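You operate a simulated robot arm through the tools that you are given. There is no shell and no other tool. Be economical: measure what you need, move in short steps, check, and stop when the job is done.

Carry out the task below with a simulated robot arm. There is one attempt and no reset: what you move stays moved.

Task
Put things in order on the table. At the end: the white egg from the table stands where the bottle (marked "OIL") stood; the orange dough pot stands where the red crumb sweeper (marked "CRUMBS") stood; the red crumb sweeper stands on top of the cream plate stand; the bottle from the table stands where the orange dough pot stood; whatever was shut is shut again. Leave all else as you found it, and nothing knocked over.

Only the result counts: the job must be done as asked and must still hold three seconds after the hand-in. Knocking over, shifting, dropping, spilling or breaking anything else fails it.

Robot
A 7-joint arm with a two-finger parallel gripper, fixed in place. Base frame: the origin is at the foot of the arm, x ahead of it, y to its left, z up; the work surface is at about z = 0. Readings come in m, degrees, newtons and seconds.
With the tool pointing down near the work surface it reaches from about 0.22 to 0.58 m from the base axis. Its first joint turns from -66.0 to 66.0 degrees. Payload 2.5 kg.
The tool frame sits at the grasp point between the pads (the TCP): z along the fingers, y along the line on which they close. The tips reach 0.023 m beyond it. The gripper opens to 0.094 m. The fingers are 0.038 m wide and 0.01 m thick; the gripper's body (0.054 by 0.096 m) begins 0.039 m behind the TCP.
Orientation is told as [roll, pitch, yaw] about the base's x, y, z axes, in that order, counted from this pose: with the fingers straight down and closing along the base's y, the tool's x points along the base's -x, its y along +y and its z along -z.

Tools
- The arm moves only by the tool nudge_tool. Its argument "deltas" is a list of rows, each a list of 7 numbers: the shift along the tool's x, y, z in units of 20 mm (1.0 is 20 mm), then the turn, a rotation vector about the tool's x, y, z in units of 6 degrees (1.0 is 6 degrees), then the opening, from 0 (shut) to 1 (fully open). In form: [[tx, ty, tz, wx, wy, wz, grip], ...]. A call has 1 to 8 rows; each row shifts and turns the commanded pose from where the row before left it, along the tool's axes as they then stand. A call with a number of a shift or a turn outside -1 to 1 is refused whole. Each row takes 0.2 s and may step no farther than 0.05 m and 8.6 degrees from the row before; otherwise, or with a gripper value out of range, the whole call is refused. A pose out of reach is approached as far as the arm can. The call stops where the force on the tool passes 40 N (or 10 N more than at its start, if that is more) or the arm is blocked; 0.2 s more then pass. The fingers move at their own pace (about 0.108 m/s each) and stop on an object; they squeeze with about 32 N. The grip force told is the motor's: it shows also when the fingers shut on nothing. Time passes only in rows, and 0.2 s behind the last, so rows that do not move let the fingers close. The reply holds the time, the measured pose of the TCP, the force on the tool along the base axes, the opening and the grip force, in the units named above and with some noise.
- Cameras (640 x 400 px; columns grow to the right, rows downward): "scene" is fixed at [0.1004, -0.4008, 0.5334]; the picture's right is [0.93, -0.36, 0.00], its down [-0.23, -0.61, -0.76] and it looks along [0.27, 0.71, -0.65] (base axes); focal length 347 px, centre (320, 200). "wrist" rides on the gripper at [-0.039, 0, -0.044] in the tool frame; the picture's right is [0.00, -1.00, 0.00], its down [0.97, 0.00, -0.24] and it looks along [0.24, 0.00, 0.97] (tool axes); focal length 218 px, centre (320, 200).
- grab_frame(camera): a new picture of that camera. It takes no simulated time.
- point_at(camera, pixels): there is no depth. For up to 12 entries [column, row, z] of the newest picture of that camera ("zoom" is the newest enlarged one), the place [x, y] in the base frame at which the ray of that pixel passes the height z, good to about 0.002 m. It takes no simulated time.
- inspect(camera, box): a new picture of the part [left, top, right, bottom] of that camera's present view, enlarged. It takes no simulated time.
- finish_job(): hands the job in; it is judged then, once.

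Keep the steps short. Do not move on a guess: measure, check each grasp and each placing, and mend mistakes. In all there are 80 turns and 54 pictures (those below and enlarged ones count). Leave the gripper open and the arm clear of the work at the hand-in unless told otherwise, and finish with a single line.

The tools are called by a JSON object that holds its "api" and its "payload". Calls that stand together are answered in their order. nudge_tool: Moves the arm, as the interface text tells. Its arguments: {"type":"object","properties":{"deltas":{"type":"array"}},"required":["deltas"]} The other tools are called the same way: grab_frame (camera) takes a picture; point_at (camera, pixels) gives the place at which the rays of pixels pass given heights; inspect (camera, box) takes an enlarged picture of a part of a camera's view; finish_job () hands the job in.

At the start:

```text
clock: 0.0
eef_pos: [0.411, 0.1413, 0.2384]
orientation: [0.0, 0.0, 0.0]
ft_force: [-0.6, 1.2, -0.3]
width: 0.094
grip_force: 0.0
```

scene: 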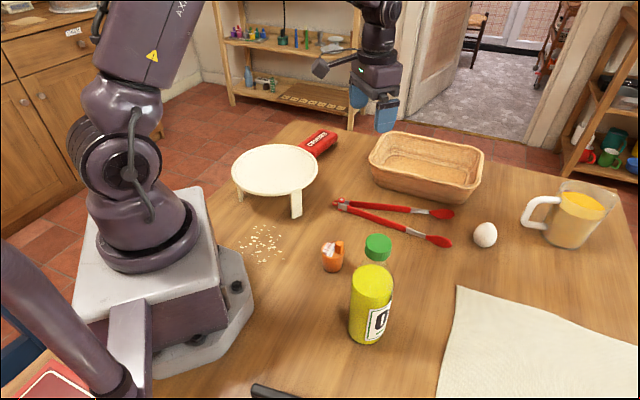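
wrist: 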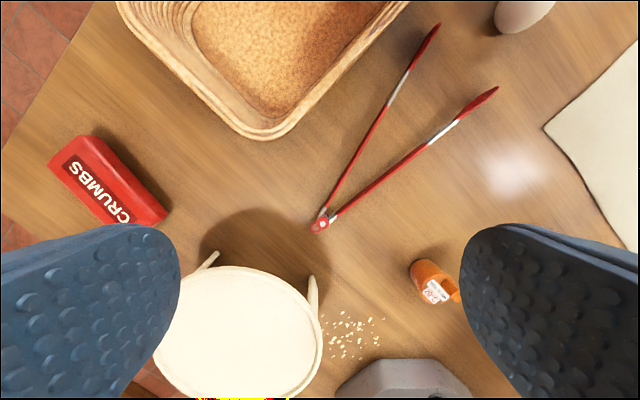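

I'll start with enlarged views of the bottle area and of the sweeper and stand.

{"api": "inspect", "payload": {"camera": "scene", "box": [300, 220, 460, 360]}}

{"api": "inspect", "payload": {"camera": "scene", "box": [220, 115, 380, 225]}}

```text
2.86 times, centred on (380, 290) of scene
```

zoom: 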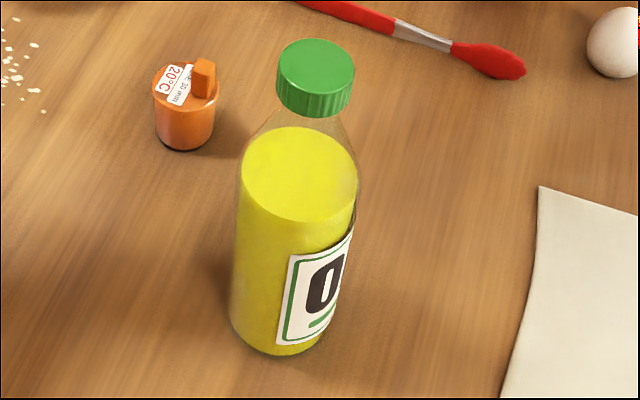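

```text
3.64 times, centred on (300, 170) of scene
```

zoom: 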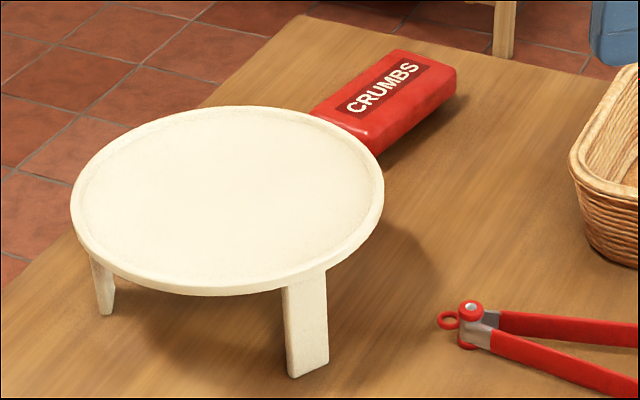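

Now I measure places. In the wrist picture: sweeper corners (90,135), (167,212), (47,165), (128,224), plate rim points and the pot (428,280). In the scene picture: the bottle base and cap, egg and pot.

{"api": "point_at", "payload": {"camera": "wrist", "pixels": [[90, 135, 0.03], [167, 212, 0.03], [47, 165, 0.03], [128, 224, 0.03], [90, 135, 0.0], [167, 212, 0.0], [322, 345, 0.08], [245, 266, 0.08], [428, 280, 0.0], [428, 280, 0.03], [520, 15, 0.02], [320, 225, 0.0]]}}

{"api": "point_at", "payload": {"camera": "scene", "pixels": [[368, 342, 0.0], [350, 332, 0.0], [385, 330, 0.0], [378, 240, 0.12], [378, 240, 0.14], [378, 240, 0.16], [485, 235, 0.025], [485, 248, 0.0], [332, 271, 0.0], [332, 248, 0.03], [332, 248, 0.04], [275, 165, 0.08]]}}

{"api": "grab_frame", "payload": {"camera": "wrist"}}

```text
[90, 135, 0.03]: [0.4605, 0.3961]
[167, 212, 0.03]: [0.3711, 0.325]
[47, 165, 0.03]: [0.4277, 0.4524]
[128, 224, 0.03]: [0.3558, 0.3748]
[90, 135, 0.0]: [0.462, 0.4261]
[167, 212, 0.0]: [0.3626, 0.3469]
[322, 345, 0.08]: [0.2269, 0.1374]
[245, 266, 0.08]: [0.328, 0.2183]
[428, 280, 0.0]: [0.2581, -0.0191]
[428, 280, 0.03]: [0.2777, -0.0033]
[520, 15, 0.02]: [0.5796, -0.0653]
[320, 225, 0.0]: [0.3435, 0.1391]
```

```text
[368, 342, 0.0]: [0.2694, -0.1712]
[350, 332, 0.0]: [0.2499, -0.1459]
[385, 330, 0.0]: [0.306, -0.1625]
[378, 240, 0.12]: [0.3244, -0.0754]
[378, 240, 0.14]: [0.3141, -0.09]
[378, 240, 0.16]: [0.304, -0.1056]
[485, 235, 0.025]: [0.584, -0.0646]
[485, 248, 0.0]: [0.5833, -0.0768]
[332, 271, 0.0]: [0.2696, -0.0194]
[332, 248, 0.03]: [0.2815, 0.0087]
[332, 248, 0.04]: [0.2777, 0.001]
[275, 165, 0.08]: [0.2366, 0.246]
```

```text
49 pictures are left
```

wrist: 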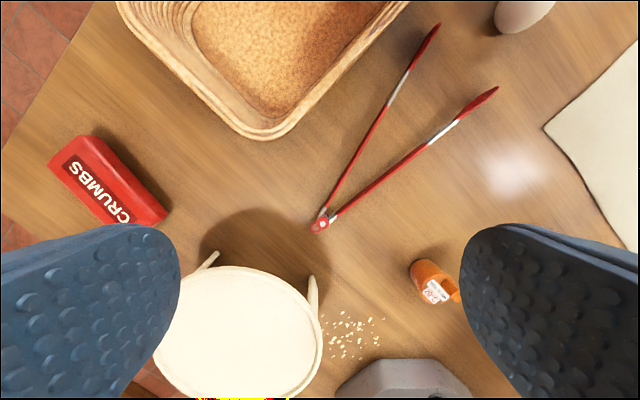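

Next I move the wrist over the sweeper and stand, to about (0.36, 0.30, 0.27), for a view without the fingers in the way.

{"api": "nudge_tool", "payload": {"deltas": [[0.2, 1, -0.2, 0, 0, 0, 1], [0.2, 1, -0.2, 0, 0, 0, 1], [0.2, 1, -0.2, 0, 0, 0, 1], [0.2, 1, -0.2, 0, 0, 0, 1], [0.2, 1, -0.2, 0, 0, 0, 1], [0.2, 1, -0.2, 0, 0, 0, 1], [0.2, 1, -0.2, 0, 0, 0, 1], [0.2, 1, -0.2, 0, 0, 0, 1]]}}

{"api": "grab_frame", "payload": {"camera": "wrist"}}

```text
clock: 1.8
eef_pos: [0.3786, 0.3009, 0.2699]
orientation: [0.0, 0.0, 0.0]
ft_force: [-0.1, 0.2, 0.4]
width: 0.094
grip_force: 0.1
```

```text
48 pictures are left
```

wrist: 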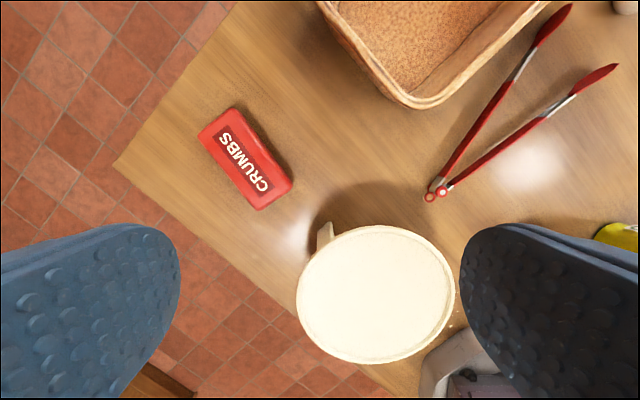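

The sweeper top's corners are now at (198,133), (235,107), (292,183), (258,210). The plate spans columns 296–456 and rows 225–363. I'll triangulate at several heights.

{"api": "point_at", "payload": {"camera": "wrist", "pixels": [[198, 133, 0.03], [235, 107, 0.03], [292, 183, 0.03], [258, 210, 0.03], [235, 107, 0.0], [292, 183, 0.0], [235, 107, 0.05], [292, 183, 0.05], [376, 294, 0.06], [376, 294, 0.08], [376, 294, 0.1], [296, 294, 0.08]]}}

{"api": "point_at", "payload": {"camera": "scene", "pixels": [[275, 168, 0.06], [275, 168, 0.08], [275, 168, 0.1], [318, 165, 0.08], [232, 172, 0.08], [324, 131, 0.03], [338, 139, 0.03], [324, 131, 0.05], [338, 139, 0.05], [315, 157, 0.03]]}}

{"api": "point_at", "payload": {"camera": "wrist", "pixels": [[296, 294, 0.1], [456, 294, 0.1], [376, 225, 0.1], [376, 363, 0.1], [456, 294, 0.08], [376, 225, 0.08], [376, 363, 0.08]]}}

```text
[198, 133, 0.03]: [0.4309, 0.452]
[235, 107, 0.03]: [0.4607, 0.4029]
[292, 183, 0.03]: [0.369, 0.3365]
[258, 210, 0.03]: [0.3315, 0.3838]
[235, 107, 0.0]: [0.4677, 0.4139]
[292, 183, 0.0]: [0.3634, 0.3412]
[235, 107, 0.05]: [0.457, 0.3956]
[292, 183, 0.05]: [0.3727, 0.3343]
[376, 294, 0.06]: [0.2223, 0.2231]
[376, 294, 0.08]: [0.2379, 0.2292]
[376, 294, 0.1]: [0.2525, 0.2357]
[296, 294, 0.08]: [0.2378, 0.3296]
```

```text
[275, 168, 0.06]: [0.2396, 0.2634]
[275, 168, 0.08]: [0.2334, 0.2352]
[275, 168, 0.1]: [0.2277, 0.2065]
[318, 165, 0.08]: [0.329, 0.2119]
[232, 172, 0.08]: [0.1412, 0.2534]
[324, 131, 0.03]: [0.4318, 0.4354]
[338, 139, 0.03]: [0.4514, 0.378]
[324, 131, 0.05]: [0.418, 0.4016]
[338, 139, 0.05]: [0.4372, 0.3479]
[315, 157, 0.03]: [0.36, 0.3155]
```

```text
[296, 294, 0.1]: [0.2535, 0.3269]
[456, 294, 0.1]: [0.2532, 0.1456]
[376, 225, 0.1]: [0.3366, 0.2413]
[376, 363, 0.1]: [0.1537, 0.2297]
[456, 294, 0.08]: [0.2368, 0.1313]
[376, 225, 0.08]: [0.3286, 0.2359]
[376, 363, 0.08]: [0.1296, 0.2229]
```

The plate top is at about z = 0.08 with its centre at (0.236, 0.231) and radius 0.098. The sweeper is about 0.113 x 0.057 m, centred at (0.398, 0.394), with its long axis at about 36°. I'll move above it and begin the yaw.

{"api": "nudge_tool", "payload": {"deltas": [[-0.16, 0.775, 1, 0, 0, 0, 1], [-0.16, 0.775, 1, 0, 0, 0, 1], [-0.16, 0.775, 1, 0, 0, 0, 1], [-0.16, 0.775, 1, 0, 0, 0, 1], [-0.16, 0.775, 1, 0, 0, 0, 1], [-0.16, 0.775, 0.5, 0, 0, 0, 1], [0, 0, 0, 0, 0, -1, 1], [0, 0, 0, 0, 0, -1, 1]]}}

```text
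clock: 3.6
eef_pos: [0.3971, 0.3939, 0.1606]
orientation: [0.0, -0.1, 12.2]
ft_force: [0.1, 0.2, -0.4]
width: 0.0942
grip_force: 0.1
```

The yaw sign is right (+12°). I'll turn the remaining 24° and look.

{"api": "nudge_tool", "payload": {"deltas": [[0, 0, 0, 0, 0, -1, 1], [0, 0, 0, 0, 0, -1, 1], [0, 0, 0, 0, 0, -1, 1], [0, 0, 0, 0, 0, -1, 1]]}}

{"api": "grab_frame", "payload": {"camera": "wrist"}}

```text
clock: 4.6
eef_pos: [0.3983, 0.3936, 0.1607]
orientation: [0.1, 0.0, 36.2]
ft_force: [-0.3, -0.4, -0.2]
width: 0.0942
grip_force: 0.0
```

```text
47 pictures are left
```

wrist: 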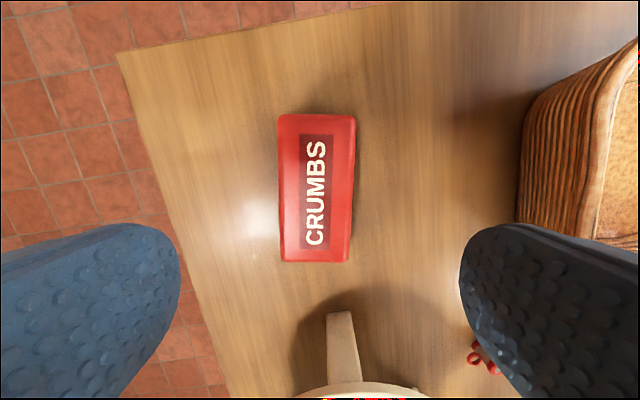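

The sweeper is nearly aligned with the gripper. I'll check its centre.

{"api": "point_at", "payload": {"camera": "wrist", "pixels": [[280, 114, 0.03], [355, 117, 0.03], [351, 262, 0.03], [283, 262, 0.03], [280, 114, 0.02], [355, 117, 0.02], [351, 262, 0.02], [283, 262, 0.02], [316, 188, 0.03]]}}

```text
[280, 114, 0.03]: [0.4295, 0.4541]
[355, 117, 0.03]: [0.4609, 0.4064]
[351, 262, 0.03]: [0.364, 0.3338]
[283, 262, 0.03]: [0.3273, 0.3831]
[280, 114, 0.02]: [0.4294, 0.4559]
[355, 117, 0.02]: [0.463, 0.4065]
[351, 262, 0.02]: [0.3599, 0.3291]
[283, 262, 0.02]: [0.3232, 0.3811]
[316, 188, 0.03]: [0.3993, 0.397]
```

The centre is at (0.396, 0.394), so the tool is well placed. I descend to z of about 0.032.

{"api": "nudge_tool", "payload": {"deltas": [[0, 0, 1, 0, 0, 0, 1], [0, 0, 1, 0, 0, 0, 1], [0, 0, 1, 0, 0, 0, 1], [0, 0, 1, 0, 0, 0, 1], [0, 0, 1, 0, 0, 0, 1], [0, 0, 0.9, 0, 0, 0, 1], [0, 0, 0.53, 0, 0, 0, 1]]}}

{"api": "inspect", "payload": {"camera": "scene", "box": [240, 60, 440, 200]}}

```text
clock: 6.2
eef_pos: [0.3965, 0.3937, 0.0316]
orientation: [0.0, 0.1, 36.2]
ft_force: [0.8, 0.8, 0.2]
width: 0.0939
grip_force: 0.0
```

```text
2.86 times, centred on (340, 130) of scene
```

zoom: 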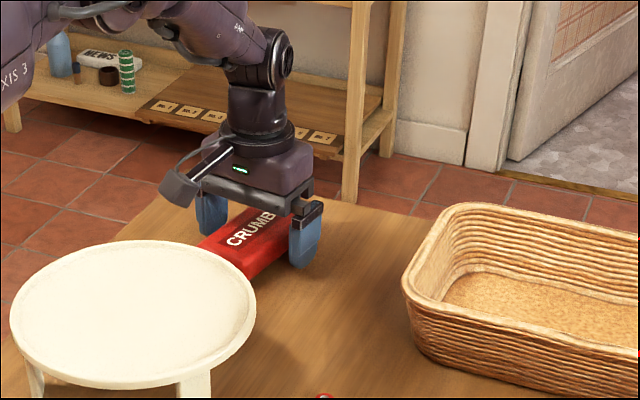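

The fingers are on either side of the sweeper. I close and lift a little to test the grasp.

{"api": "nudge_tool", "payload": {"deltas": [[0, 0, 0, 0, 0, 0, 0], [0, 0, 0, 0, 0, 0, 0], [0, 0, 0, 0, 0, 0, 0], [0, 0, -0.5, 0, 0, 0, 0], [0, 0, -1, 0, 0, 0, 0]]}}

```text
clock: 7.4
eef_pos: [0.3958, 0.3923, 0.0629]
orientation: [0.0, 0.0, 36.0]
ft_force: [-1.0, -0.5, -1.0]
width: 0.0617
grip_force: 31.7
```

Held at width 0.062. I lift to z of about 0.17 and start toward the plate.

{"api": "nudge_tool", "payload": {"deltas": [[0, 0, -1, 0, 0, 0, 0], [0, 0, -1, 0, 0, 0, 0], [0, 0, -1, 0, 0, 0, 0], [0, 0, -1, 0, 0, 0, 0], [0, 0, -1, 0, 0, 0, 0], [0, 0, -0.5, 0, 0, 0, 0], [0.9, -0.15, 0, 0, 0, 0, 0], [0.9, -0.15, 0, 0, 0, 0, 0]]}}

{"api": "nudge_tool", "payload": {"deltas": [[0.9, -0.15, 0, 0, 0, 0, 0], [0.9, -0.15, 0, 0, 0, 0, 0], [0.9, -0.15, 0, 0, 0, 0, 0], [0.9, -0.15, 0, 0, 0, 0, 0], [0.9, -0.15, 0, 0, 0, 0, 0], [0.9, -0.15, 0, 0, 0, 0, 0], [0.9, -0.15, 0, 0, 0, 0, 0], [0.9, -0.15, 0, 0, 0, 0, 0]]}}

{"api": "grab_frame", "payload": {"camera": "scene"}}

{"api": "grab_frame", "payload": {"camera": "wrist"}}

```text
clock: 9.2
eef_pos: [0.3714, 0.3666, 0.1723]
orientation: [0.1, 0.0, 36.1]
ft_force: [0.0, -0.3, -1.0]
width: 0.0616
grip_force: 31.6
```

```text
clock: 11.0
eef_pos: [0.27, 0.2647, 0.1726]
orientation: [0.0, 0.0, 36.0]
ft_force: [0.4, 0.0, -1.1]
width: 0.0618
grip_force: 31.8
```

```text
45 pictures are left
```

scene: 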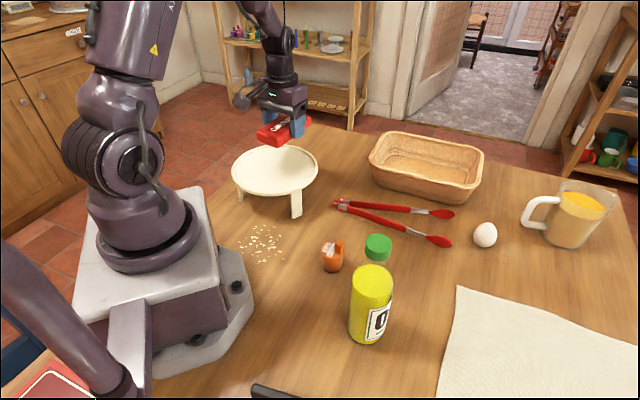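

```text
44 pictures are left
```

wrist: 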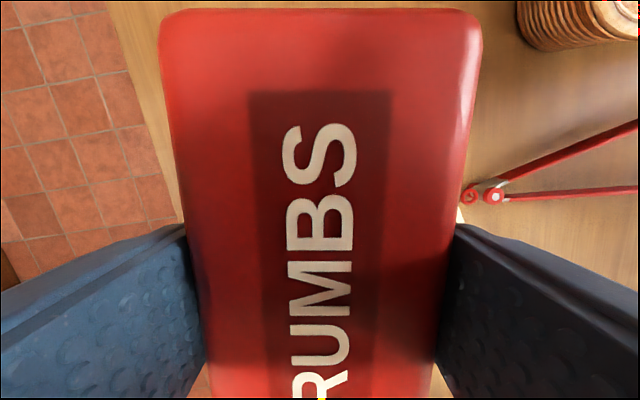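

I move the last (-0.034, -0.034) and come down to z of about 0.128.

{"api": "nudge_tool", "payload": {"deltas": [[0.8, -0.13, 0, 0, 0, 0, 0], [0.8, -0.13, 0, 0, 0, 0, 0], [0.8, -0.12, 0, 0, 0, 0, 0], [0, 0, 0.8, 0, 0, 0, 0], [0, 0, 0.8, 0, 0, 0, 0], [0, 0, 0.6, 0, 0, 0, 0]]}}

{"api": "inspect", "payload": {"camera": "scene", "box": [200, 90, 360, 220]}}

```text
clock: 12.4
eef_pos: [0.2368, 0.2291, 0.1288]
orientation: [0.0, 0.1, 35.9]
ft_force: [0.6, -0.4, -1.2]
width: 0.0612
grip_force: 32.2
```

```text
3.08 times, centred on (280, 155) of scene
```

zoom: 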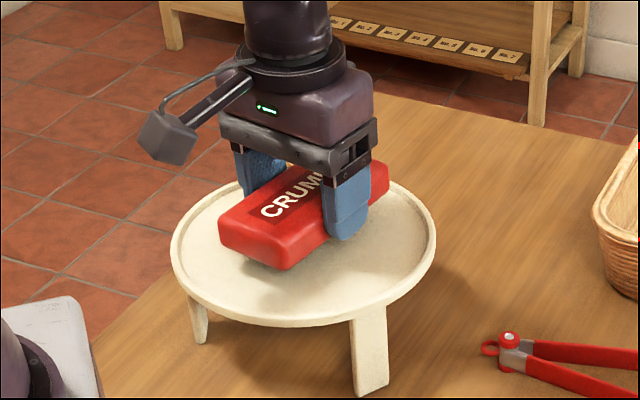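

It is well centred over the plate. I lower in small steps to feel for contact.

{"api": "nudge_tool", "payload": {"deltas": [[0, 0, 0.2, 0, 0, 0, 0], [0, 0, 0.2, 0, 0, 0, 0], [0, 0, 0.2, 0, 0, 0, 0]]}}

{"api": "nudge_tool", "payload": {"deltas": [[0, 0, 0.15, 0, 0, 0, 0]]}}

```text
clock: 13.2
eef_pos: [0.2353, 0.2297, 0.116]
orientation: [-0.1, -0.1, 36.1]
ft_force: [-0.5, 0.3, 2.5]
width: 0.0615
grip_force: 32.5
```

```text
clock: 13.6
eef_pos: [0.2364, 0.2301, 0.1141]
orientation: [0.0, -0.2, 36.0]
ft_force: [-4.2, -3.5, 27.4]
width: 0.0617
grip_force: 31.8
```

Contact at z of about 0.116. I ease up 2 mm, open and retreat.

{"api": "nudge_tool", "payload": {"deltas": [[0, 0, -0.12, 0, 0, 0, 0], [0, 0, 0, 0, 0, 0, 0.75], [0, 0, 0, 0, 0, 0, 0.85], [0, 0, 0, 0, 0, 0, 0.85], [0, 0, -1, 0, 0, 0, 0.85], [0, 0, -1, 0, 0, 0, 0.85], [0, 0, -1, 0, 0, 0, 0.85], [0, 0, -1, 0, 0, 0, 1]]}}

{"api": "inspect", "payload": {"camera": "scene", "box": [200, 90, 360, 220]}}

```text
clock: 15.4
eef_pos: [0.2355, 0.2306, 0.196]
orientation: [0.0, 0.0, 36.1]
ft_force: [-0.8, -0.7, -0.7]
width: 0.0941
grip_force: 0.2
```

```text
3.08 times, centred on (280, 155) of scene
```

zoom: 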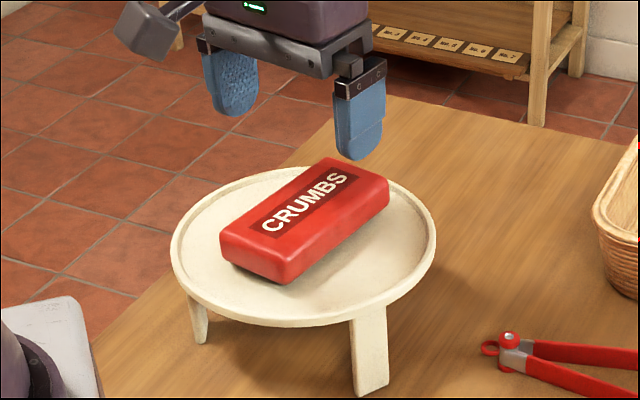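

The sweeper rests on the stand. I turn the yaw back to 0 while lifting.

{"api": "nudge_tool", "payload": {"deltas": [[0, 0, -0.7, 0, 0, 1, 1], [0, 0, -0.7, 0, 0, 1, 1], [0, 0, -0.7, 0, 0, 1, 1], [0, 0, -0.7, 0, 0, 1, 1], [0, 0, -0.7, 0, 0, 1, 1], [0, 0, -0.5, 0, 0, 1, 1]]}}

{"api": "nudge_tool", "payload": {"deltas": [[-0.25, -1, 0, 0, 0, 0, 1], [-0.25, -1, 0, 0, 0, 0, 1], [-0.25, -1, 0, 0, 0, 0, 1], [-0.25, -1, 0, 0, 0, 0, 1], [-0.25, -1, 0, 0, 0, 0, 1], [-0.25, -1, 0, 0, 0, 0, 1], [-0.25, -1, 0, 0, 0, 0, 1], [-0.25, -1, 0, 0, 0, 0, 1]]}}

{"api": "grab_frame", "payload": {"camera": "wrist"}}

```text
clock: 16.8
eef_pos: [0.2364, 0.2273, 0.2767]
orientation: [0.0, 0.0, 0.0]
ft_force: [-0.3, -0.3, -0.3]
width: 0.0941
grip_force: 0.1
```

```text
clock: 18.6
eef_pos: [0.2755, 0.0685, 0.2765]
orientation: [0.0, -0.1, 0.1]
ft_force: [-0.7, -0.2, 0.3]
width: 0.094
grip_force: 0.1
```

```text
41 pictures are left
```

wrist: 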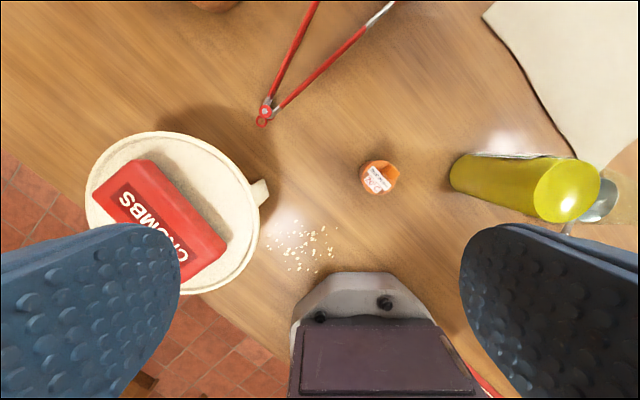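

The pot is at (381,178). I'll measure it, and the bottle base too, at (463,172).

{"api": "point_at", "payload": {"camera": "wrist", "pixels": [[376, 181, 0.03], [376, 181, 0.04], [381, 178, 0.02], [378, 196, 0.03], [391, 175, 0.045], [455, 172, 0.0], [565, 190, 0.12]]}}

{"api": "inspect", "payload": {"camera": "wrist", "box": [340, 145, 420, 205]}}

{"api": "inspect", "payload": {"camera": "wrist", "box": [430, 120, 640, 250]}}

```text
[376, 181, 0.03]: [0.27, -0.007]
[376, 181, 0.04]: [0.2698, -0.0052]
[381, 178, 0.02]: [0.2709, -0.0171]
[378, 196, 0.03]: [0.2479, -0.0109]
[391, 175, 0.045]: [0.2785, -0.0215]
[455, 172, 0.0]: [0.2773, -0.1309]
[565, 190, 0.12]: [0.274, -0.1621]
```

```text
6.67 times, centred on (380, 175) of wrist
```

zoom: 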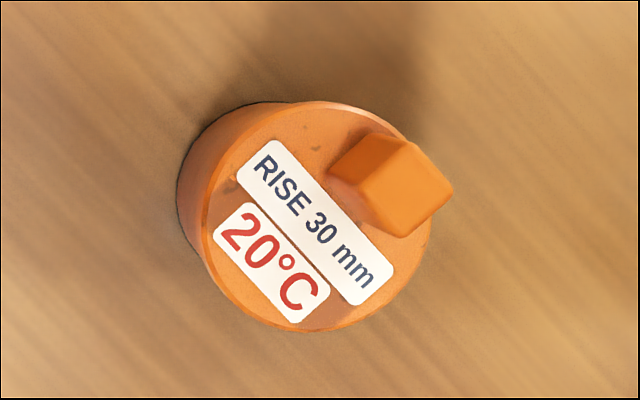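

```text
3.05 times, centred on (535, 185) of wrist
```

zoom: 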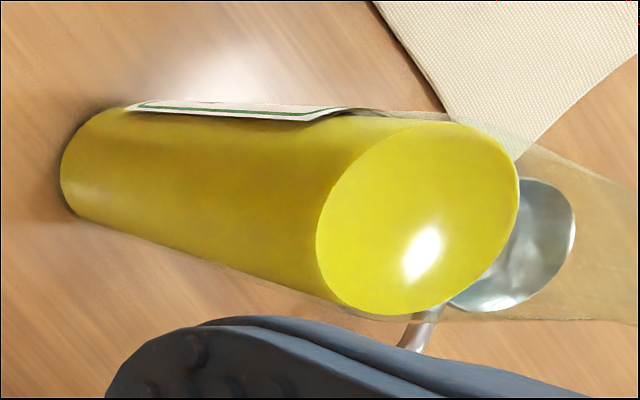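

Pot lid centre is at wrist (379,177) and scene (333,253); base front edge at scene (333,272). I'll triangulate.

{"api": "point_at", "payload": {"camera": "scene", "pixels": [[333, 253.3, 0.03], [333, 253.3, 0.04], [333, 253.3, 0.05], [333.5, 272.5, 0.0], [322, 262, 0.0], [344, 262, 0.0]]}}

{"api": "grab_frame", "payload": {"camera": "wrist"}}

{"api": "point_at", "payload": {"camera": "wrist", "pixels": [[379.3, 177.3, 0.03], [379.3, 177.3, 0.04], [379.3, 177.3, 0.05], [362, 180, 0.035], [396, 180, 0.035], [358.5, 177, 0.0], [379, 160, 0.035], [379, 195, 0.035]]}}

```text
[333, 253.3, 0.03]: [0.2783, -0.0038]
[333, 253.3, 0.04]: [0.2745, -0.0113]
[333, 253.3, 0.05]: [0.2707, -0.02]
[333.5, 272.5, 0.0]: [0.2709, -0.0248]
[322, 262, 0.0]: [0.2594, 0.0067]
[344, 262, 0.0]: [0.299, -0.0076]
```

```text
38 pictures are left
```

wrist: 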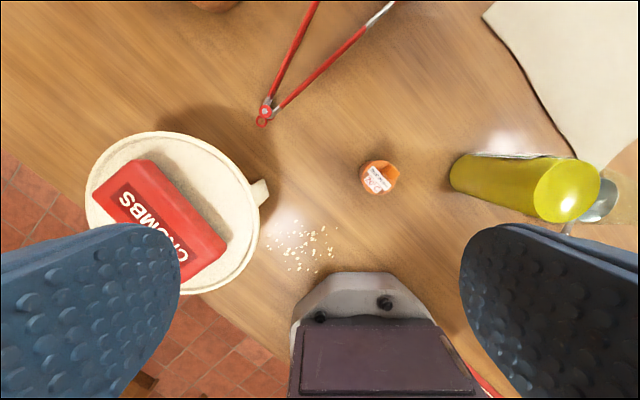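

```text
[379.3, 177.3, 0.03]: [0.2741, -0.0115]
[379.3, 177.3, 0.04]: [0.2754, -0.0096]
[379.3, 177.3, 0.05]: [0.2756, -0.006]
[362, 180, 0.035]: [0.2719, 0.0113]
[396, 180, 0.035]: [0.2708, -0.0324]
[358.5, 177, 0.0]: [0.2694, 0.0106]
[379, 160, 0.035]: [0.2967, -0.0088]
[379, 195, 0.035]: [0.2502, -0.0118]
```

The pot is about 0.043 m across, its lid at z = 0.039, centred at (0.275, -0.0105). I move above it and descend partway.

{"api": "nudge_tool", "payload": {"deltas": [[0, -1, 0.5, 0, 0, 0, 1], [0, -1, 1, 0, 0, 0, 1], [0, -1, 1, 0, 0, 0, 1], [0, -0.95, 1, 0, 0, 0, 1], [0, 0, 1, 0, 0, 0, 1], [0, 0, 1, 0, 0, 0, 1], [0, 0, 1, 0, 0, 0, 1], [0, 0, 1, 0, 0, 0, 1]]}}

{"api": "grab_frame", "payload": {"camera": "wrist"}}

```text
clock: 20.4
eef_pos: [0.2754, -0.0108, 0.1255]
orientation: [0.0, 0.0, 0.1]
ft_force: [-0.4, 0.1, -0.1]
width: 0.0941
grip_force: 0.1
```

```text
37 pictures are left
```

wrist: 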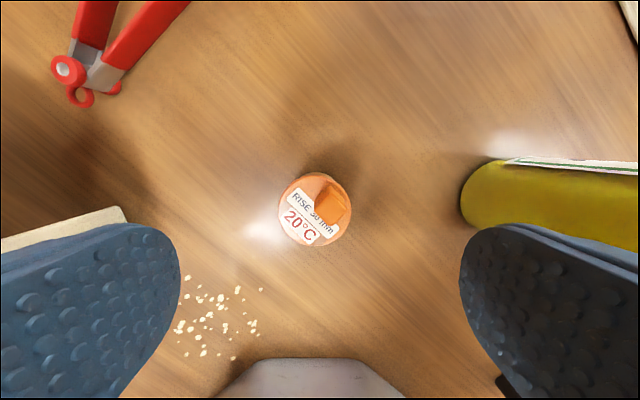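

The pot is centred between the fingers. A quick check of its centre.

{"api": "point_at", "payload": {"camera": "wrist", "pixels": [[314, 209, 0.039], [278, 209, 0.039], [351, 209, 0.039], [314, 173, 0.039], [314, 246, 0.039], [463, 200, 0.0]]}}

```text
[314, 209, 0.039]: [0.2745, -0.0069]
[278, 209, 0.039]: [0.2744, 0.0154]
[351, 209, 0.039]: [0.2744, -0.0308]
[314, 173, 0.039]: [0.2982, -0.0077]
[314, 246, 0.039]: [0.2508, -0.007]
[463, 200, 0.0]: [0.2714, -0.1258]
```

Centre is (0.2745, -0.0075). I shift +3 mm in y, descend to z of about 0.029, close and lift slightly.

{"api": "nudge_tool", "payload": {"deltas": [[0.04, 0.15, 1, 0, 0, 0, 1], [0, 0, 1, 0, 0, 0, 1], [0, 0, 1, 0, 0, 0, 1], [0, 0, 1, 0, 0, 0, 1], [0, 0, 0.8, 0, 0, 0, 1]]}}

{"api": "nudge_tool", "payload": {"deltas": [[0, 0, 0, 0, 0, 0, 0.3], [0, 0, 0, 0, 0, 0, 0], [0, 0, 0, 0, 0, 0, 0], [0, 0, 0, 0, 0, 0, 0], [0, 0, -0.5, 0, 0, 0, 0], [0, 0, -1, 0, 0, 0, 0]]}}

{"api": "inspect", "payload": {"camera": "scene", "box": [260, 180, 440, 320]}}

```text
clock: 21.7
eef_pos: [0.2776, -0.0083, 0.0289]
orientation: [0.1, -0.3, 0.0]
ft_force: [-3.3, 0.2, 17.5]
width: 0.0941
grip_force: 0.0
stopped in row 5: the force on the tool passed its limit (the readings are from after the stop); the commanded pose is now the measured one
```

```text
clock: 23.1
eef_pos: [0.2765, -0.0075, 0.0596]
orientation: [-0.1, -0.3, -0.1]
ft_force: [-0.6, 1.0, -0.7]
width: 0.0406
grip_force: 32.2
```

```text
2.86 times, centred on (350, 250) of scene
```

zoom: 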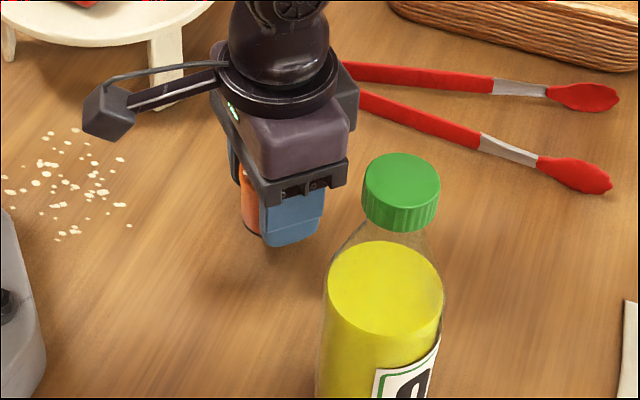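

The pot is held at width 0.041. I don't know what caused the brief force at the bottom, probably the knob against the palm. I lift to z of about 0.22 and check the pot.

{"api": "nudge_tool", "payload": {"deltas": [[0, 0, -1, 0, 0, 0, 0], [0, 0, -1, 0, 0, 0, 0], [0, 0, -1, 0, 0, 0, 0], [0, 0, -1, 0, 0, 0, 0], [0, 0, -1, 0, 0, 0, 0], [0, 0, -1, 0, 0, 0, 0], [0, 0, -1, 0, 0, 0, 0], [0, 0, -1, 0, 0, 0, 0]]}}

{"api": "inspect", "payload": {"camera": "scene", "box": [260, 100, 420, 220]}}

{"api": "grab_frame", "payload": {"camera": "wrist"}}

```text
clock: 24.9
eef_pos: [0.2742, -0.0096, 0.2219]
orientation: [0.0, -0.2, 0.0]
ft_force: [0.4, -0.1, -0.5]
width: 0.0406
grip_force: 31.6
```

```text
3.33 times, centred on (340, 160) of scene
```

zoom: 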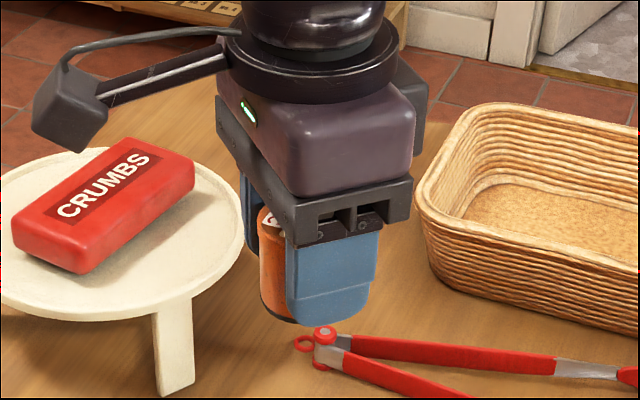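

```text
34 pictures are left
```

wrist: 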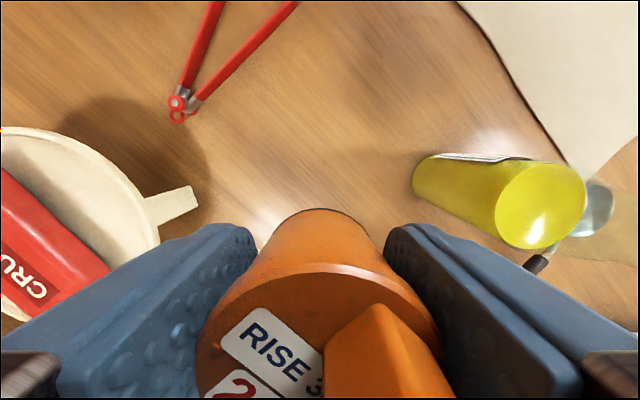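

The pot sits firmly in the grip. I carry it to (0.397, 0.394) at this height.

{"api": "nudge_tool", "payload": {"deltas": [[-0.293, 0.96, 0, 0, 0, 0, 0], [-0.293, 0.96, 0, 0, 0, 0, 0], [-0.293, 0.96, 0, 0, 0, 0, 0], [-0.293, 0.96, 0, 0, 0, 0, 0], [-0.293, 0.96, 0, 0, 0, 0, 0], [-0.293, 0.96, 0, 0, 0, 0, 0], [-0.293, 0.96, 0, 0, 0, 0, 0], [-0.293, 0.96, 0, 0, 0, 0, 0]]}}

{"api": "nudge_tool", "payload": {"deltas": [[-0.293, 0.96, 0, 0, 0, 0, 0], [-0.293, 0.96, 0, 0, 0, 0, 0], [-0.293, 0.96, 0, 0, 0, 0, 0], [-0.293, 0.96, 0, 0, 0, 0, 0], [-0.293, 0.96, 0, 0, 0, 0, 0], [-0.293, 0.96, 0, 0, 0, 0, 0], [-0.293, 0.96, 0, 0, 0, 0, 0], [-0.293, 0.96, 0, 0, 0, 0, 0]]}}

{"api": "nudge_tool", "payload": {"deltas": [[-0.293, 0.96, 0, 0, 0, 0, 0], [-0.293, 0.96, 0, 0, 0, 0, 0], [-0.293, 0.96, 0, 0, 0, 0, 0], [-0.293, 0.96, 0, 0, 0, 0, 0], [-0.293, 0.96, 0, 0, 0, 0, 0]]}}

```text
clock: 26.7
eef_pos: [0.3231, 0.1449, 0.2189]
orientation: [0.0, -0.1, 0.0]
ft_force: [-0.4, 0.0, -2.0]
width: 0.0406
grip_force: 31.6
```

```text
clock: 28.5
eef_pos: [0.3693, 0.3003, 0.2205]
orientation: [-0.1, -0.3, 0.0]
ft_force: [0.0, -0.1, -1.6]
width: 0.0406
grip_force: 32.3
```

```text
clock: 29.7
eef_pos: [0.3994, 0.3955, 0.2198]
orientation: [-0.2, -0.2, 0.0]
ft_force: [0.4, 0.4, -0.6]
width: 0.0404
grip_force: 32.3
```

I'm over the sweeper's old place. I descend to z of about 0.04, then slowly.

{"api": "nudge_tool", "payload": {"deltas": [[0.12, -0.07, 1, 0, 0, 0, 0], [0, 0, 1, 0, 0, 0, 0], [0, 0, 1, 0, 0, 0, 0], [0, 0, 1, 0, 0, 0, 0], [0, 0, 1, 0, 0, 0, 0], [0, 0, 1, 0, 0, 0, 0], [0, 0, 1, 0, 0, 0, 0], [0, 0, 1, 0, 0, 0, 0]]}}

{"api": "nudge_tool", "payload": {"deltas": [[0, 0, 0.7, 0, 0, 0, 0], [0, 0, 0.25, 0, 0, 0, 0], [0, 0, 0.25, 0, 0, 0, 0], [0, 0, 0.1, 0, 0, 0, 0]]}}

```text
clock: 31.5
eef_pos: [0.3987, 0.393, 0.061]
orientation: [-0.1, -0.3, 0.1]
ft_force: [0.3, 0.5, -0.6]
width: 0.0403
grip_force: 32.3
```

```text
clock: 32.5
eef_pos: [0.3983, 0.3925, 0.0343]
orientation: [0.0, -0.4, 0.1]
ft_force: [-0.6, 0.0, -1.2]
width: 0.0406
grip_force: 32.1
```

No contact yet. Further down in 2 mm steps.

{"api": "nudge_tool", "payload": {"deltas": [[0, 0, 0.1, 0, 0, 0, 0], [0, 0, 0.1, 0, 0, 0, 0]]}}

{"api": "nudge_tool", "payload": {"deltas": [[0, 0, 0.1, 0, 0, 0, 0]]}}

```text
clock: 33.1
eef_pos: [0.3992, 0.3931, 0.0313]
orientation: [-0.2, -0.2, -0.1]
ft_force: [-5.8, -4.9, 8.9]
width: 0.0404
grip_force: 32.3
```

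```text
clock: 33.6
eef_pos: [0.3992, 0.3936, 0.0308]
orientation: [-0.2, -0.1, -0.1]
ft_force: [-2.4, -1.9, 2.8]
width: 0.0407
grip_force: 32.2
stopped in row 1: the force on the tool passed its limit (the readings are from after the stop); the commanded pose is now the measured one
```

The pot touches the table. I release and rise straight up.

{"api": "nudge_tool", "payload": {"deltas": [[0, 0, 0, 0, 0, 0, 0.7], [0, 0, 0, 0, 0, 0, 1], [0, 0, 0, 0, 0, 0, 1], [0, 0, -0.5, 0, 0, 0, 1], [0, 0, -1, 0, 0, 0, 1], [0, 0, -1, 0, 0, 0, 1], [0, 0, -1, 0, 0, 0, 1], [0, 0, -1, 0, 0, 0, 1]]}}

{"api": "nudge_tool", "payload": {"deltas": [[0, 0, -1, 0, 0, 0, 1], [0, 0, -1, 0, 0, 0, 1], [0, 0, -1, 0, 0, 0, 1], [0, 0, -1, 0, 0, 0, 1], [0, 0, -1, 0, 0, 0, 1], [0, 0, -1, 0, 0, 0, 1]]}}

{"api": "grab_frame", "payload": {"camera": "wrist"}}

{"api": "grab_frame", "payload": {"camera": "scene"}}

```text
clock: 35.4
eef_pos: [0.3976, 0.3933, 0.12]
orientation: [-0.2, -0.2, -0.1]
ft_force: [-0.3, -0.2, 0.1]
width: 0.094
grip_force: 0.0
```

```text
clock: 36.8
eef_pos: [0.3985, 0.3932, 0.2408]
orientation: [-0.1, -0.2, -0.1]
ft_force: [0.7, 0.4, -0.7]
width: 0.0943
grip_force: 0.0
```

```text
33 pictures are left
```

wrist: 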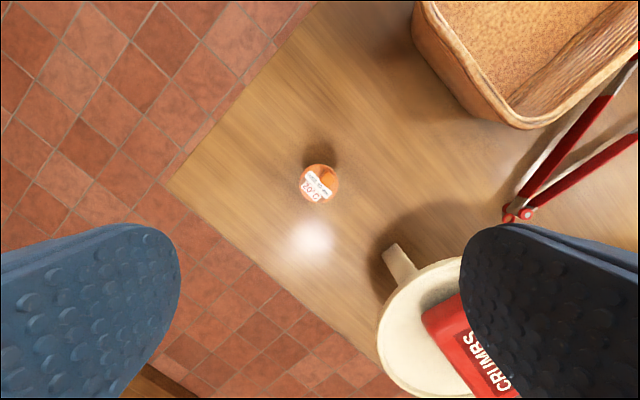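

```text
32 pictures are left
```

scene: 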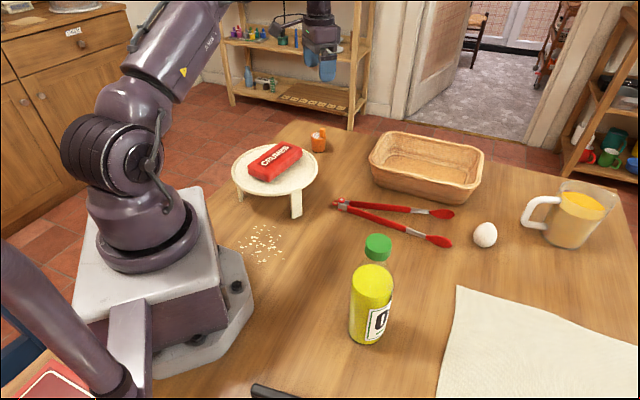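

The pot stands upright on the sweeper's old spot. Next is the bottle; I go high toward it.

{"api": "nudge_tool", "payload": {"deltas": [[0.24, -1, -0.4, 0, 0, 0, 1], [0.24, -1, -0.4, 0, 0, 0, 1], [0.24, -1, -0.4, 0, 0, 0, 1], [0.24, -1, -0.4, 0, 0, 0, 1], [0.24, -1, -0.4, 0, 0, 0, 1], [0.24, -1, -0.4, 0, 0, 0, 1], [0.24, -1, -0.4, 0, 0, 0, 1], [0.24, -1, -0.4, 0, 0, 0, 1]]}}

{"api": "nudge_tool", "payload": {"deltas": [[0.24, -1, 0, 0, 0, 0, 1], [0.24, -1, 0, 0, 0, 0, 1], [0.24, -1, 0, 0, 0, 0, 1], [0.24, -1, 0, 0, 0, 0, 1], [0.24, -1, 0, 0, 0, 0, 1], [0.24, -1, 0, 0, 0, 0, 1], [0.24, -1, 0, 0, 0, 0, 1], [0.24, -1, 0, 0, 0, 0, 1]]}}

{"api": "nudge_tool", "payload": {"deltas": [[0.24, -1, 0, 0, 0, 0, 1], [0.24, -1, 0, 0, 0, 0, 1], [0.24, -1, 0, 0, 0, 0, 1], [0.24, -1, 0, 0, 0, 0, 1], [0.24, -1, 0, 0, 0, 0, 1], [0.24, -1, 0, 0, 0, 0, 1], [0.24, -1, 0, 0, 0, 0, 1]]}}

{"api": "grab_frame", "payload": {"camera": "wrist"}}

```text
clock: 38.6
eef_pos: [0.3596, 0.2344, 0.3042]
orientation: [0.0, -0.1, 0.0]
ft_force: [-0.6, 0.0, 0.1]
width: 0.0941
grip_force: 0.0
```

```text
clock: 40.4
eef_pos: [0.3196, 0.0743, 0.3055]
orientation: [-0.2, -0.3, 0.0]
ft_force: [-0.1, 0.2, 0.5]
width: 0.0939
grip_force: 0.2
```

```text
clock: 42.0
eef_pos: [0.2876, -0.0671, 0.3038]
orientation: [-0.2, -0.2, 0.0]
ft_force: [0.5, -0.3, -0.2]
width: 0.094
grip_force: 0.1
```

```text
31 pictures are left
```

wrist: 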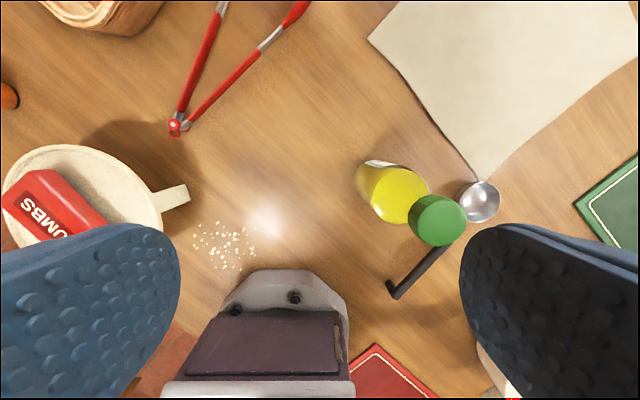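

I see the green cap at wrist (442,219), and a spoon from (390,290) to (480,200) close to the bottle. I'll triangulate the cap and base and map the spoon.

{"api": "point_at", "payload": {"camera": "wrist", "pixels": [[441, 217, 0.14], [441, 217, 0.16], [441, 217, 0.18], [412, 217, 0.16], [467, 217, 0.16], [357, 172, 0.0], [390, 290, 0.005], [445, 248, 0.005], [480, 203, 0.005], [462, 200, 0.005], [480, 222, 0.005]]}}

{"api": "point_at", "payload": {"camera": "scene", "pixels": [[378.6, 242.8, 0.14], [378.6, 242.8, 0.16], [378.6, 242.8, 0.18], [368, 343, 0.0], [349, 334, 0.0], [391, 300, 0.05], [351, 295, 0.05]]}}

{"api": "inspect", "payload": {"camera": "wrist", "box": [330, 130, 530, 310]}}

```text
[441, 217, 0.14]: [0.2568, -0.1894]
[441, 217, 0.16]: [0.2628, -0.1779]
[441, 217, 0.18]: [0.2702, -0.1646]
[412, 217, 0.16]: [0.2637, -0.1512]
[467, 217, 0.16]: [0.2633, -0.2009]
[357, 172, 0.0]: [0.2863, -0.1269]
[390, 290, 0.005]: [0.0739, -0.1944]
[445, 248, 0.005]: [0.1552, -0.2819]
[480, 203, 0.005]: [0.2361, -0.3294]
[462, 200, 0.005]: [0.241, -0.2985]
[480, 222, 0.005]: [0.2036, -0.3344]
```

```text
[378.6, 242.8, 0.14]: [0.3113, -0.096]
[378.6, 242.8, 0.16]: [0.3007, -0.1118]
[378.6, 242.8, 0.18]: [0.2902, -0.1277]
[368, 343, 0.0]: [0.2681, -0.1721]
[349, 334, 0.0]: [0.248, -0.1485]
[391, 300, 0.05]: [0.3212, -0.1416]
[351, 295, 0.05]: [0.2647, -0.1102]
```

```text
2.22 times, centred on (430, 220) of wrist
```

zoom: 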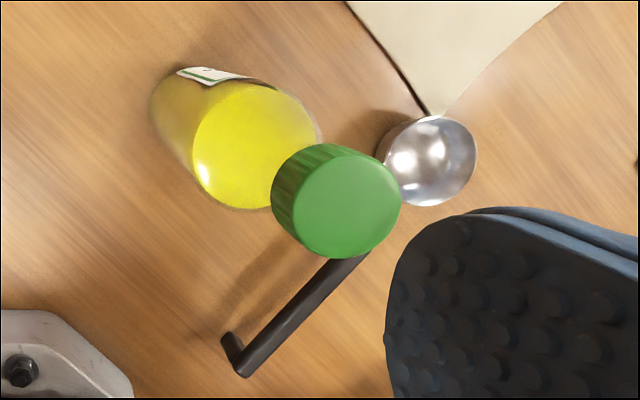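

The cap top is at z of about 0.203 near (0.279, -0.146). The bottle is tall, so I have to grip it by the cap. I'll zoom in on the neck to find the cap's lower edge.

{"api": "inspect", "payload": {"camera": "scene", "box": [340, 220, 420, 290]}}

{"api": "point_at", "payload": {"camera": "scene", "pixels": [[373, 281, 0.11], [373, 281, 0.13], [373, 281, 0.15]]}}

{"api": "point_at", "payload": {"camera": "wrist", "pixels": [[401.6, 195, 0.11], [401.6, 195, 0.13], [401.6, 195, 0.15], [441, 217, 0.2], [411, 217, 0.2], [468, 217, 0.2], [441, 195, 0.2], [441, 245, 0.2]]}}

```text
5.71 times, centred on (380, 255) of scene
```

zoom: 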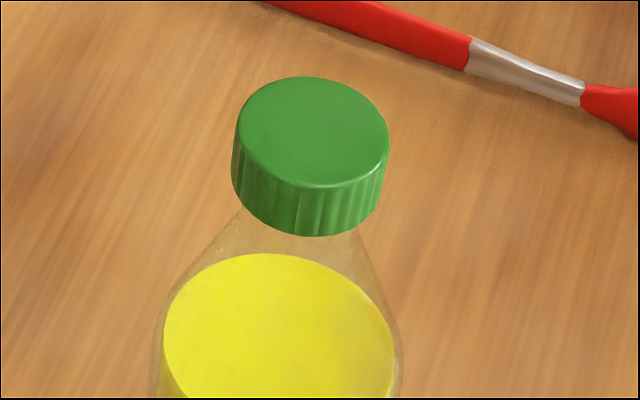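

```text
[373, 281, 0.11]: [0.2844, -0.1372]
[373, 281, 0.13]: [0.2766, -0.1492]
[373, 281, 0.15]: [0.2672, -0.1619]
```

```text
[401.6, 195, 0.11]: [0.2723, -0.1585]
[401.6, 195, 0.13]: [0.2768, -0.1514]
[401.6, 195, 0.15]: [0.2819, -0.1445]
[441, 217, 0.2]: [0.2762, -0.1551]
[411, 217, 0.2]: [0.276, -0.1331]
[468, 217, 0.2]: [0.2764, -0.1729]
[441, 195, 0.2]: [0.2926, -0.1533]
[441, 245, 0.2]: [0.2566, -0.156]
```

Liquid top is at 0.13, the cap at 0.188–0.203, about 34 mm across, centred at (0.277, -0.150). I move above it and look.

{"api": "nudge_tool", "payload": {"deltas": [[0.11, -0.83, 0, 0, 0, 0, 1], [0.11, -0.83, 0, 0, 0, 0, 1], [0.11, -0.83, 0, 0, 0, 0, 1], [0.11, -0.83, 0, 0, 0, 0, 1], [0.09, -0.83, 0, 0, 0, 0, 1]]}}

{"api": "grab_frame", "payload": {"camera": "wrist"}}

{"api": "point_at", "payload": {"camera": "wrist", "pixels": [[320, 212, 0.203]]}}

```text
clock: 43.2
eef_pos: [0.2767, -0.1485, 0.3045]
orientation: [-0.1, -0.1, 0.0]
ft_force: [0.1, -0.2, -0.1]
width: 0.0939
grip_force: 0.0
```

```text
28 pictures are left
```

wrist: 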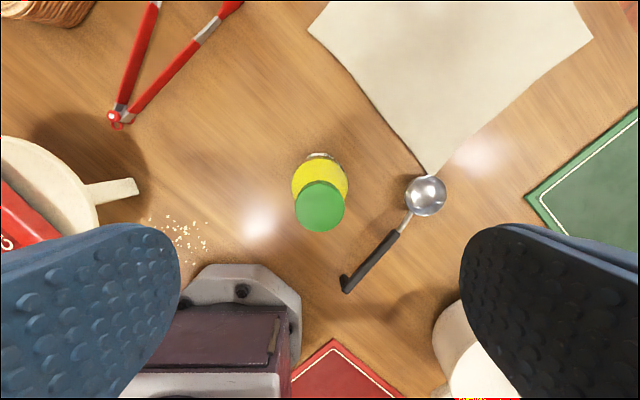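

```text
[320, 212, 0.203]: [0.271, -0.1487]
```

The cap is centred at (320,206), i.e. (0.275, -0.149), under the tool. I descend to TCP z of about 0.201.

{"api": "nudge_tool", "payload": {"deltas": [[0.05, 0, 1, 0, 0, 0, 1], [0, 0, 1, 0, 0, 0, 1], [0, 0, 1, 0, 0, 0, 1], [0, 0, 1, 0, 0, 0, 1], [0, 0, 0.7, 0, 0, 0, 1], [0, 0, 0.45, 0, 0, 0, 1]]}}

{"api": "inspect", "payload": {"camera": "scene", "box": [300, 180, 460, 300]}}

```text
clock: 44.6
eef_pos: [0.2764, -0.1487, 0.2019]
orientation: [0.0, -0.2, -0.1]
ft_force: [-0.2, 0.6, 0.7]
width: 0.094
grip_force: 0.1
```

```text
3.33 times, centred on (380, 240) of scene
```

zoom: 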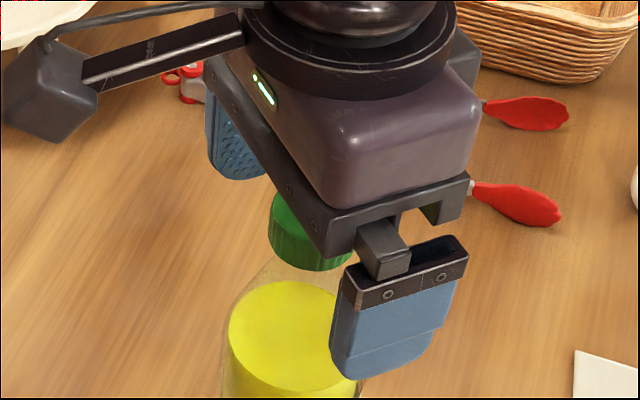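

The cap is between the fingers. I close, then lift 1 cm to test.

{"api": "nudge_tool", "payload": {"deltas": [[0, 0, 0, 0, 0, 0, 0.55], [0, 0, 0, 0, 0, 0, 0.43], [0, 0, 0, 0, 0, 0, 0.36], [0, 0, 0, 0, 0, 0, 0], [0, 0, 0, 0, 0, 0, 0], [0, 0, 0, 0, 0, 0, 0]]}}

{"api": "nudge_tool", "payload": {"deltas": [[0, 0, -0.3, 0, 0, 0, 0], [0, 0, -0.5, 0, 0, 0, 0], [0, 0, 0, 0, 0, 0, 0]]}}

{"api": "inspect", "payload": {"camera": "scene", "box": [300, 200, 460, 360]}}

```text
clock: 46.0
eef_pos: [0.2762, -0.1486, 0.2029]
orientation: [-0.1, -0.1, -0.1]
ft_force: [0.3, -0.4, 0.4]
width: 0.0331
grip_force: 31.9
```

```text
clock: 46.8
eef_pos: [0.2762, -0.1474, 0.2194]
orientation: [-0.1, -0.1, -0.1]
ft_force: [0.0, 0.2, -3.6]
width: 0.0332
grip_force: 31.9
```

```text
2.50 times, centred on (380, 280) of scene
```

zoom: 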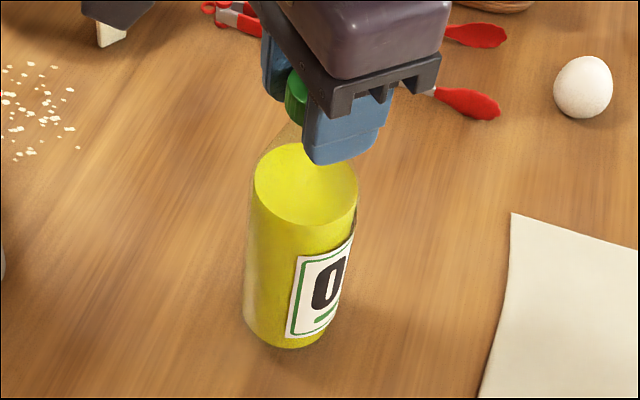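

The bottle is lifted (about 3.6 N). I raise it 2 cm more and carry it gently in +y to (0.2745, -0.008).

{"api": "nudge_tool", "payload": {"deltas": [[0, 0, -0.5, 0, 0, 0, 0], [0, 0, -0.5, 0, 0, 0, 0], [0.02, 0.5, 0, 0, 0, 0, 0], [0.02, 0.7, 0, 0, 0, 0, 0], [0.02, 0.7, 0, 0, 0, 0, 0], [0.02, 0.7, 0, 0, 0, 0, 0], [0, 0.7, 0, 0, 0, 0, 0], [0, 0.7, 0, 0, 0, 0, 0]]}}

{"api": "nudge_tool", "payload": {"deltas": [[0, 0.7, 0, 0, 0, 0, 0], [0, 0.7, 0, 0, 0, 0, 0], [0, 0.7, 0, 0, 0, 0, 0], [0, 0.6, 0, 0, 0, 0, 0], [0, 0.3, 0, 0, 0, 0, 0], [0, 0, 0, 0, 0, 0, 0]]}}

{"api": "grab_frame", "payload": {"camera": "scene"}}

```text
clock: 48.6
eef_pos: [0.2741, -0.069, 0.2387]
orientation: [-0.2, -0.2, 0.0]
ft_force: [0.0, 0.2, -2.7]
width: 0.0329
grip_force: 31.5
```

```text
clock: 50.0
eef_pos: [0.2745, -0.007, 0.2379]
orientation: [-0.2, -0.1, -0.1]
ft_force: [0.2, 0.5, -3.4]
width: 0.0332
grip_force: 32.5
```

```text
25 pictures are left
```

scene: 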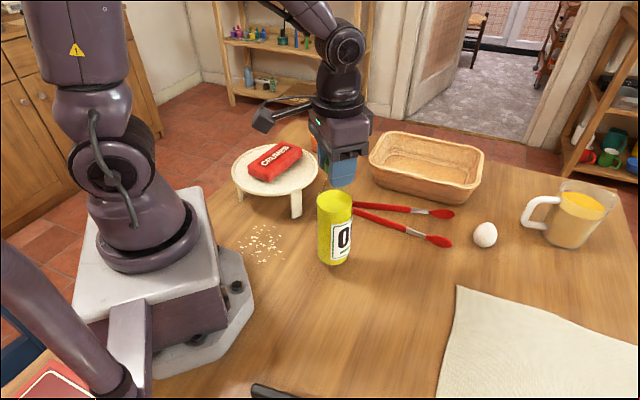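

The bottle hangs upright over the pot's old place. I lower it from 0.238 toward 0.204, then in small steps.

{"api": "nudge_tool", "payload": {"deltas": [[0, 0, 0.5, 0, 0, 0, 0], [0, 0, 0.5, 0, 0, 0, 0], [0, 0, 0.3, 0, 0, 0, 0], [0, 0, 0.2, 0, 0, 0, 0], [0, 0, 0.1, 0, 0, 0, 0], [0, 0, 0, 0, 0, 0, 0]]}}

{"api": "nudge_tool", "payload": {"deltas": [[0, 0, 0.08, 0, 0, 0, 0], [0, 0, 0, 0, 0, 0, 0]]}}

```text
clock: 51.4
eef_pos: [0.2743, -0.0089, 0.2055]
orientation: [-0.1, 0.0, -0.1]
ft_force: [-0.5, -1.0, -3.5]
width: 0.0328
grip_force: 32.0
```

```text
clock: 52.0
eef_pos: [0.2732, -0.0086, 0.2049]
orientation: [-0.1, -0.1, -0.2]
ft_force: [-0.6, -0.3, -2.7]
width: 0.0328
grip_force: 32.7
```

Still hanging, about 2 mm above the table. I step down further.

{"api": "nudge_tool", "payload": {"deltas": [[0, 0, 0.08, 0, 0, 0, 0], [0, 0, 0, 0, 0, 0, 0]]}}

{"api": "nudge_tool", "payload": {"deltas": [[0, 0, 0.06, 0, 0, 0, 0], [0, 0, 0, 0, 0, 0, 0]]}}

```text
clock: 52.6
eef_pos: [0.2739, -0.0086, 0.2033]
orientation: [-0.2, -0.1, -0.1]
ft_force: [-3.5, -1.8, 13.4]
width: 0.033
grip_force: 32.2
```

```text
clock: 53.2
eef_pos: [0.2748, -0.0094, 0.2017]
orientation: [-0.1, -0.5, -0.1]
ft_force: [-1.9, -3.1, 26.5]
width: 0.0331
grip_force: 31.9
```

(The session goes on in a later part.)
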